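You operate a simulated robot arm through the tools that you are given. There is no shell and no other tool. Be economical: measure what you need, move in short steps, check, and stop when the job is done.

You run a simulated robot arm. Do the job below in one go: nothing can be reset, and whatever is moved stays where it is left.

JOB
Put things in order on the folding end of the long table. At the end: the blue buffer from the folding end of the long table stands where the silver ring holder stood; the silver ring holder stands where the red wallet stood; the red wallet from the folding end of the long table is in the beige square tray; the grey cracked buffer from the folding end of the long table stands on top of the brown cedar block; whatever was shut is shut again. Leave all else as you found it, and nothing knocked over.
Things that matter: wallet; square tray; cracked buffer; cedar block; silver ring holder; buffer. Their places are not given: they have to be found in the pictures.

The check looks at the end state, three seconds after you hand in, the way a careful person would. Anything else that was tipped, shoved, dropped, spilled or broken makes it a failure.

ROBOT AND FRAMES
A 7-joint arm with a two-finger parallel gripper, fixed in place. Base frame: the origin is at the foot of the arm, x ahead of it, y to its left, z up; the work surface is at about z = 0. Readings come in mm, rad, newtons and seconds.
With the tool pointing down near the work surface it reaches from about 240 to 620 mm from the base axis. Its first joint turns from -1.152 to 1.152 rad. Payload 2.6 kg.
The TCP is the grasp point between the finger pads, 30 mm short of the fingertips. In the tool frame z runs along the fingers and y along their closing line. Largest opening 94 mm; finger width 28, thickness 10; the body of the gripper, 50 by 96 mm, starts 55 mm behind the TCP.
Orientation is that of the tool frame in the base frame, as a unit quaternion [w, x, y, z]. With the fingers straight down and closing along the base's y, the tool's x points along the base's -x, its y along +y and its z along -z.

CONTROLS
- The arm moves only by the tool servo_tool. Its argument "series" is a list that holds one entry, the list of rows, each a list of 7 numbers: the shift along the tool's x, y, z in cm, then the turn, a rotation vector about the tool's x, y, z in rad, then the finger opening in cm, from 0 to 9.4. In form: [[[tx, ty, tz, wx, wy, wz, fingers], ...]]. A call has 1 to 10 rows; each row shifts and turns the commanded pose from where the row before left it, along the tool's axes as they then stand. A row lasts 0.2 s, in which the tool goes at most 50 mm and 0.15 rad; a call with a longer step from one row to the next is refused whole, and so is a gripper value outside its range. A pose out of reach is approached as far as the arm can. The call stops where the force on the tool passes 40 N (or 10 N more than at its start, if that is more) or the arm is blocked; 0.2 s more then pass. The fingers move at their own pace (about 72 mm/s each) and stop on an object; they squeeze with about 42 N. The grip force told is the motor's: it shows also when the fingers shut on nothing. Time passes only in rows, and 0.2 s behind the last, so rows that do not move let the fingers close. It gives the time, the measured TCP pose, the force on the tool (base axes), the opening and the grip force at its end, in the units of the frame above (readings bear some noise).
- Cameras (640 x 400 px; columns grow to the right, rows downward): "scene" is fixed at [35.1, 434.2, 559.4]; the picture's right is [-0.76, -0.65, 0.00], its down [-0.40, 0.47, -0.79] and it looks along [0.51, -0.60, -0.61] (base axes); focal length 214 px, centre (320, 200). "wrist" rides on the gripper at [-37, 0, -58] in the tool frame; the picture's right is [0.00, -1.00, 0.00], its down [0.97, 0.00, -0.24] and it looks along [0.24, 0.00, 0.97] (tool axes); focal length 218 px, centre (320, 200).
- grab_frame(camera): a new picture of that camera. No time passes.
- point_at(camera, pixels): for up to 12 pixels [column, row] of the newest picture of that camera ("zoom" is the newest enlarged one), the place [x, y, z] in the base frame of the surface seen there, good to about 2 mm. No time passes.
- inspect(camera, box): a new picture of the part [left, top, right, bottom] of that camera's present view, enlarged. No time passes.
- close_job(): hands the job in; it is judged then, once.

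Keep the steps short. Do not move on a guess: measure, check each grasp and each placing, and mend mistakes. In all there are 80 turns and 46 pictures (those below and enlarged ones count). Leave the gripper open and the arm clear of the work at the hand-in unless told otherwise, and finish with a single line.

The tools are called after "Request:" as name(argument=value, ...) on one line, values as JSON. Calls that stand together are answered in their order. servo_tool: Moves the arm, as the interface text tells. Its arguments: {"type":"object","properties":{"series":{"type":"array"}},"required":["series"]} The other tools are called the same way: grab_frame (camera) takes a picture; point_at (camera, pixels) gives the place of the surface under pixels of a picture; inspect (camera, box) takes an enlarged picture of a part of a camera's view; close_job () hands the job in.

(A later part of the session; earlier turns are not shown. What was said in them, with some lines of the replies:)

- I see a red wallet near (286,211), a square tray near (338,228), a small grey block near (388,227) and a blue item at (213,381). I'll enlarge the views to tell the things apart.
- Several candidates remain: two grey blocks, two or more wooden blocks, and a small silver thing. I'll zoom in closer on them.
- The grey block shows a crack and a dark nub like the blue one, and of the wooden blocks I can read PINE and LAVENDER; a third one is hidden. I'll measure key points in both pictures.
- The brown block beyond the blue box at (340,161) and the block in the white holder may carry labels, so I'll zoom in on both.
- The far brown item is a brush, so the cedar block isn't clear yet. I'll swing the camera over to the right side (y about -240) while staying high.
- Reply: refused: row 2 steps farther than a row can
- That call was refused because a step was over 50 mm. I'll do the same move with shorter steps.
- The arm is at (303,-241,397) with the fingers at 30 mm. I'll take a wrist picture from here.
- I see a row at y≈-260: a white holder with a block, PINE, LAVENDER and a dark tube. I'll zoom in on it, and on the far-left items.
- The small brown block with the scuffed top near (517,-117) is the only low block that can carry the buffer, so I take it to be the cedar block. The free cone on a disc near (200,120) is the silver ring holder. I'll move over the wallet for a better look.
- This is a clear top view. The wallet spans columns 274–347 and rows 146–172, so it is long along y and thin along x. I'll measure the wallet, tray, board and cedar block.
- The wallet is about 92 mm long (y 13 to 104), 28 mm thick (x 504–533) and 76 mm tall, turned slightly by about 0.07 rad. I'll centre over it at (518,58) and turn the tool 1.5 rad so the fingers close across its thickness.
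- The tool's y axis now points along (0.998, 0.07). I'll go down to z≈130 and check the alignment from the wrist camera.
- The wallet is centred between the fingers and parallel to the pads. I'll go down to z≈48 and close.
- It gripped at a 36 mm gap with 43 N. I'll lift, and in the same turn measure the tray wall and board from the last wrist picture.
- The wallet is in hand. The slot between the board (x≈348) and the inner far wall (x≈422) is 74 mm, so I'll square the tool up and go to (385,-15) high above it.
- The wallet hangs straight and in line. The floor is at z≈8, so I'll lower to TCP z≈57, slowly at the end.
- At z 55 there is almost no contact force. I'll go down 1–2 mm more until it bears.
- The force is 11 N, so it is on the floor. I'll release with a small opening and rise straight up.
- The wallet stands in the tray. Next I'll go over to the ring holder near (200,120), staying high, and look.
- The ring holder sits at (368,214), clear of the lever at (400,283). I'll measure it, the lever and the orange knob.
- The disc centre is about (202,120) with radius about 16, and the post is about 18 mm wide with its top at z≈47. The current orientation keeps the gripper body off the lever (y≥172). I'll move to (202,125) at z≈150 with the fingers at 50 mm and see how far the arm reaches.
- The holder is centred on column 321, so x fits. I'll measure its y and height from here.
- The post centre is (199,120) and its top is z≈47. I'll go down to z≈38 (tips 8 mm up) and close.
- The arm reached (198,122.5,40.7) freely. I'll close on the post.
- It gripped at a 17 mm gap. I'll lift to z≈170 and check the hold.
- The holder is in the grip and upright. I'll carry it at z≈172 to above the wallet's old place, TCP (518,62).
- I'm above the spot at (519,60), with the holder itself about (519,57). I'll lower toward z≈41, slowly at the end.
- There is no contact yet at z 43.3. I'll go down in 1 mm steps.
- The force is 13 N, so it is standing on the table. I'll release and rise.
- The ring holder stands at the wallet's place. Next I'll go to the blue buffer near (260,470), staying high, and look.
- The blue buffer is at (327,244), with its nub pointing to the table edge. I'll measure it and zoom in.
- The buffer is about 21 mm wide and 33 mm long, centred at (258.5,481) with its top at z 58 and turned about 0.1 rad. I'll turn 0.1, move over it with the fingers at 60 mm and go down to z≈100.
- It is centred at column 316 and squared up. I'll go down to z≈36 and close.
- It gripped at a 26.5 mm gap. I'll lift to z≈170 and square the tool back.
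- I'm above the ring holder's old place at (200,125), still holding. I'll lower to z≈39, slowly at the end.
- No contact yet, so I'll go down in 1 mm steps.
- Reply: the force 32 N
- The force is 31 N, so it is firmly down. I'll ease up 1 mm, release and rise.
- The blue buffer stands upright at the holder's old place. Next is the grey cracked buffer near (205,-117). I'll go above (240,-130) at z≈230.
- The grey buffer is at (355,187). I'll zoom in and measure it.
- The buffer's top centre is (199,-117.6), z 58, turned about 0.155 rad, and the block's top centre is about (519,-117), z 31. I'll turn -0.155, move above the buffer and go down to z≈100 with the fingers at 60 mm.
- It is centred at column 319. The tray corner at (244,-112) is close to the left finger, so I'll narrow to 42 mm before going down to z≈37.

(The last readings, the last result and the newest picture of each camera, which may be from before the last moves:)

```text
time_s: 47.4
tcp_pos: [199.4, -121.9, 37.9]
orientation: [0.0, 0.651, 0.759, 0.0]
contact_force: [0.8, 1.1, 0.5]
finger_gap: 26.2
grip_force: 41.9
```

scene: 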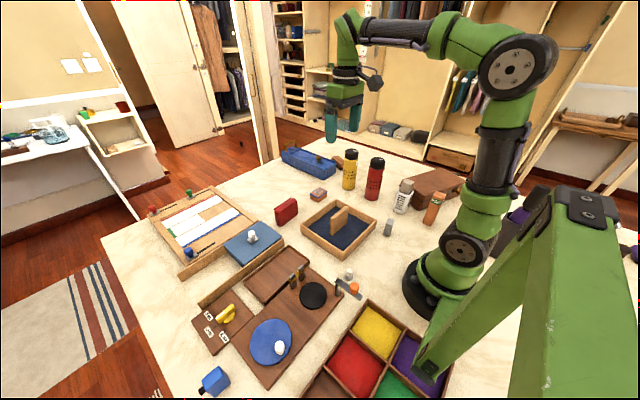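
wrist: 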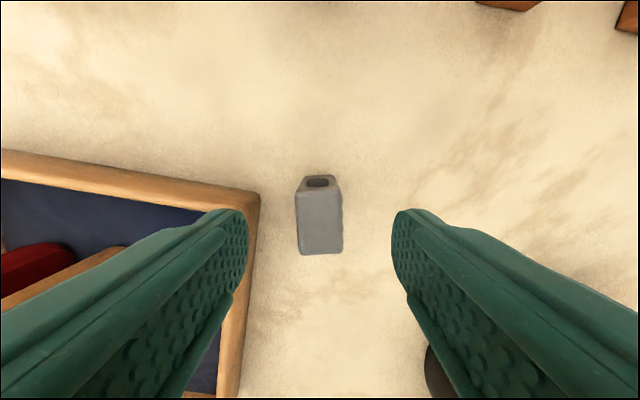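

It gripped at a 26.2 mm gap. I'll lift to z≈180 and square up.

Request:
servo_tool(series=[[[0, 0, -2, 0, 0, 0, 1], [0, 0, -4, 0, 0, 0, 1], [0, 0, -4, 0, 0, 0, 1], [0, 0, -4, 0, 0, 0, 1], [0, 0, 0, 0, 0, 0.08, 1], [0, 0, 0, 0, 0, 0.075, 1], [0, 0, 0, 0, 0, 0, 1]]])

Request:
servo_tool(series=[[[0, 4, 0, 0, 0, 0, 1], [0, 4, 0, 0, 0, 0, 1], [0, 4, 0, 0, 0, 0, 1], [0, 4, 0, 0, 0, 0, 1], [0, 4, 0, 0, 0, 0, 1], [0, 4, 0, 0, 0, 0, 1], [0, 4, 0, 0, 0, 0, 1], [0, 4, 0, 0, 0, 0, 1], [0, 0, 0, 0, 0, 0, 1]]])

Request:
grab_frame(camera="wrist")

```text
time_s: 49.0
tcp_pos: [200.3, -119.8, 177.2]
orientation: [-0.001, 0.708, 0.706, 0.0]
contact_force: [0.2, -0.2, -0.4]
finger_gap: 26.3
grip_force: 42.1
```

```text
time_s: 51.0
tcp_pos: [520.6, -120.7, 176.5]
orientation: [0.0, 0.707, 0.707, 0.0]
contact_force: [0.4, -0.3, -0.7]
finger_gap: 26.3
grip_force: 41.9
```

```text
8 pictures are left
```

wrist: 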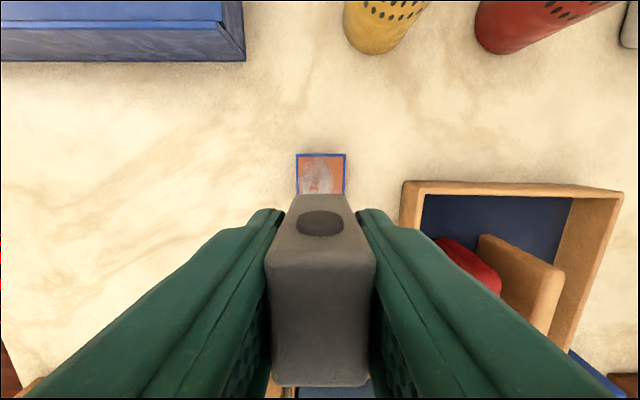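

The block shows beneath, centred at column 321. I'll measure its visible edges to confirm the centre.

Request:
point_at(camera="wrist", pixels=[[299, 157], [343, 157], [320, 156], [299, 185], [343, 185], [320, 190]])

```text
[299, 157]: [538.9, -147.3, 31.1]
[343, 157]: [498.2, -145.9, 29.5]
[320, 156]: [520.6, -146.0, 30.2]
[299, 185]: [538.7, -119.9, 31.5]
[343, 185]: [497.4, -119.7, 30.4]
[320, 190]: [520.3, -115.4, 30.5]
```

The block's top is x 497–540, y -147 to -88, so its centre is (518.5,-118). I'll shift -1.5 mm in x and lower toward z≈71.

Request:
servo_tool(series=[[[0, -0.15, 4, 0, 0, 0, 1], [0, 0, 4, 0, 0, 0, 1], [0, 0, 2, 0, 0, 0, 1], [0, 0, 0.4, 0, 0, 0, 1], [0, 0, 0.2, 0, 0, 0, 1], [0, 0, 0, 0, 0, 0, 1]]])

Request:
servo_tool(series=[[[0, 0, 0.1, 0, 0, 0, 1], [0, 0, 0, 0, 0, 0, 1]]])

```text
time_s: 52.4
tcp_pos: [518.6, -121.0, 71.1]
orientation: [0.0, 0.707, 0.707, 0.0]
contact_force: [0.1, -0.3, -0.1]
finger_gap: 26.2
grip_force: 41.5
```

```text
time_s: 53.0
tcp_pos: [518.5, -120.8, 70.5]
orientation: [0.0, 0.707, 0.707, 0.0]
contact_force: [-0.2, 0.5, -0.8]
finger_gap: 26.3
grip_force: 41.9
```

There is still no contact at z 70.5. I'll go down another millimetre or two.

Request:
servo_tool(series=[[[0, 0, 0.1, 0, 0, 0, 1], [0, 0, 0.1, 0, 0, 0, 1], [0, 0, 0, 0, 0, 0, 1]]])

```text
time_s: 53.8
tcp_pos: [518.2, -120.9, 67.0]
orientation: [0.0, 0.707, 0.707, 0.0]
contact_force: [0.0, 0.3, -0.6]
finger_gap: 26.0
grip_force: 42.2
```

Request:
servo_tool(series=[[[0, 0, 0.1, 0, 0, 0, 1], [0, 0, 0, 0, 0, 0, 1]]])

```text
time_s: 54.4
tcp_pos: [519.0, -122.0, 67.4]
orientation: [0.001, 0.707, 0.707, 0.001]
contact_force: [-0.5, 0.8, 4.0]
finger_gap: 26.0
grip_force: 41.7
```

The force is 4 N, so it has touched the block. I'll release gently and rise straight up.

Request:
servo_tool(series=[[[0, 0, 0, 0, 0, 0, 2.9], [0, 0, 0, 0, 0, 0, 4], [0, 0, 0, 0, 0, 0, 5], [0, 0, -3, 0, 0, 0, 5], [0, 0, -4, 0, 0, 0, 5], [0, 0, -4, 0, 0, 0, 5], [0, 0, -4, 0, 0, 0, 5], [0, 0, -4, 0, 0, 0, 5], [0, 0, 0, 0, 0, 0, 5]]])

Request:
grab_frame(camera="wrist")

Request:
grab_frame(camera="scene")

```text
time_s: 56.4
tcp_pos: [516.8, -120.8, 258.1]
orientation: [-0.001, 0.707, 0.707, -0.001]
contact_force: [-0.5, 0.6, -0.1]
finger_gap: 49.8
grip_force: 0.0
```

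```text
7 pictures are left
```

wrist: 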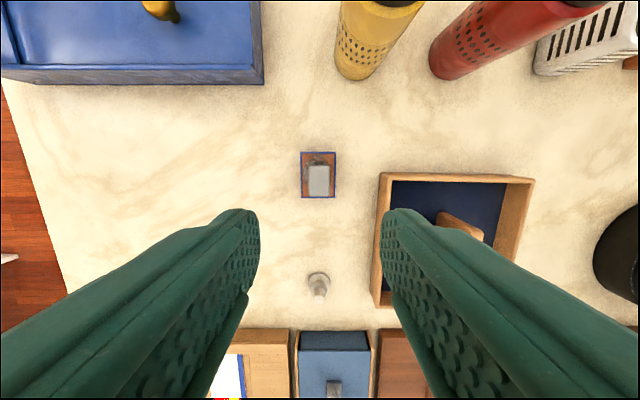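

```text
6 pictures are left
```

scene: 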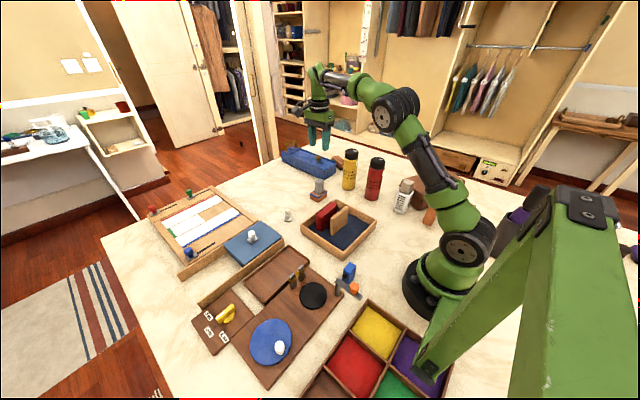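

Everything is standing. I'll do one close look at the block stack and the moved items as a last check.

Request:
inspect(camera="scene", box=[270, 160, 390, 305])

Request:
inspect(camera="scene", box=[300, 170, 340, 205])

```text
2.76 times, centred on (330, 232) of scene
```

zoom: 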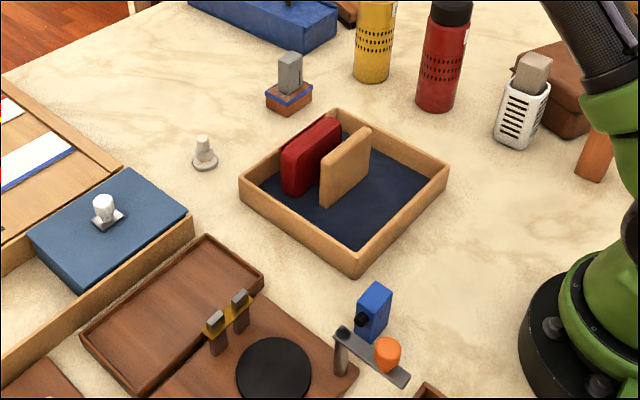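

```text
11.43 times, centred on (320, 188) of scene
```

zoom: 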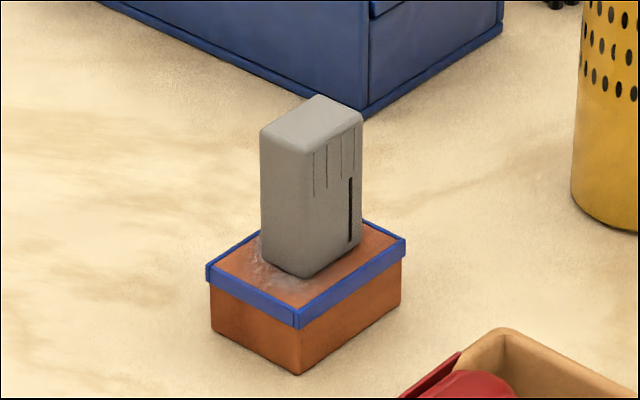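

The grey buffer stands squarely on the block, and the other three things are upright in their places. I never opened anything that was shut. I'll open the gripper fully, rise a little and then hand in.

Request:
servo_tool(series=[[[0, 0, -4, 0, 0, 0, 9.4], [0, 0, -3, 0, 0, 0, 9.4], [0, 0, 0, 0, 0, 0, 9.4]]])

Request:
close_job()

```text
time_s: 57.2
tcp_pos: [517.2, -120.9, 327.2]
orientation: [0.0, 0.707, 0.707, 0.0]
contact_force: [0.7, -0.4, 0.5]
finger_gap: 93.9
grip_force: 0.0
```

```text
The job is handed in.
```

Handed in: the wallet is in the tray, the ring holder is at the wallet's old place, the blue buffer is at the holder's old place, and the cracked buffer is on the small unlabelled brown block I took for the cedar one; nothing shut was opened and I saw nothing knocked over.
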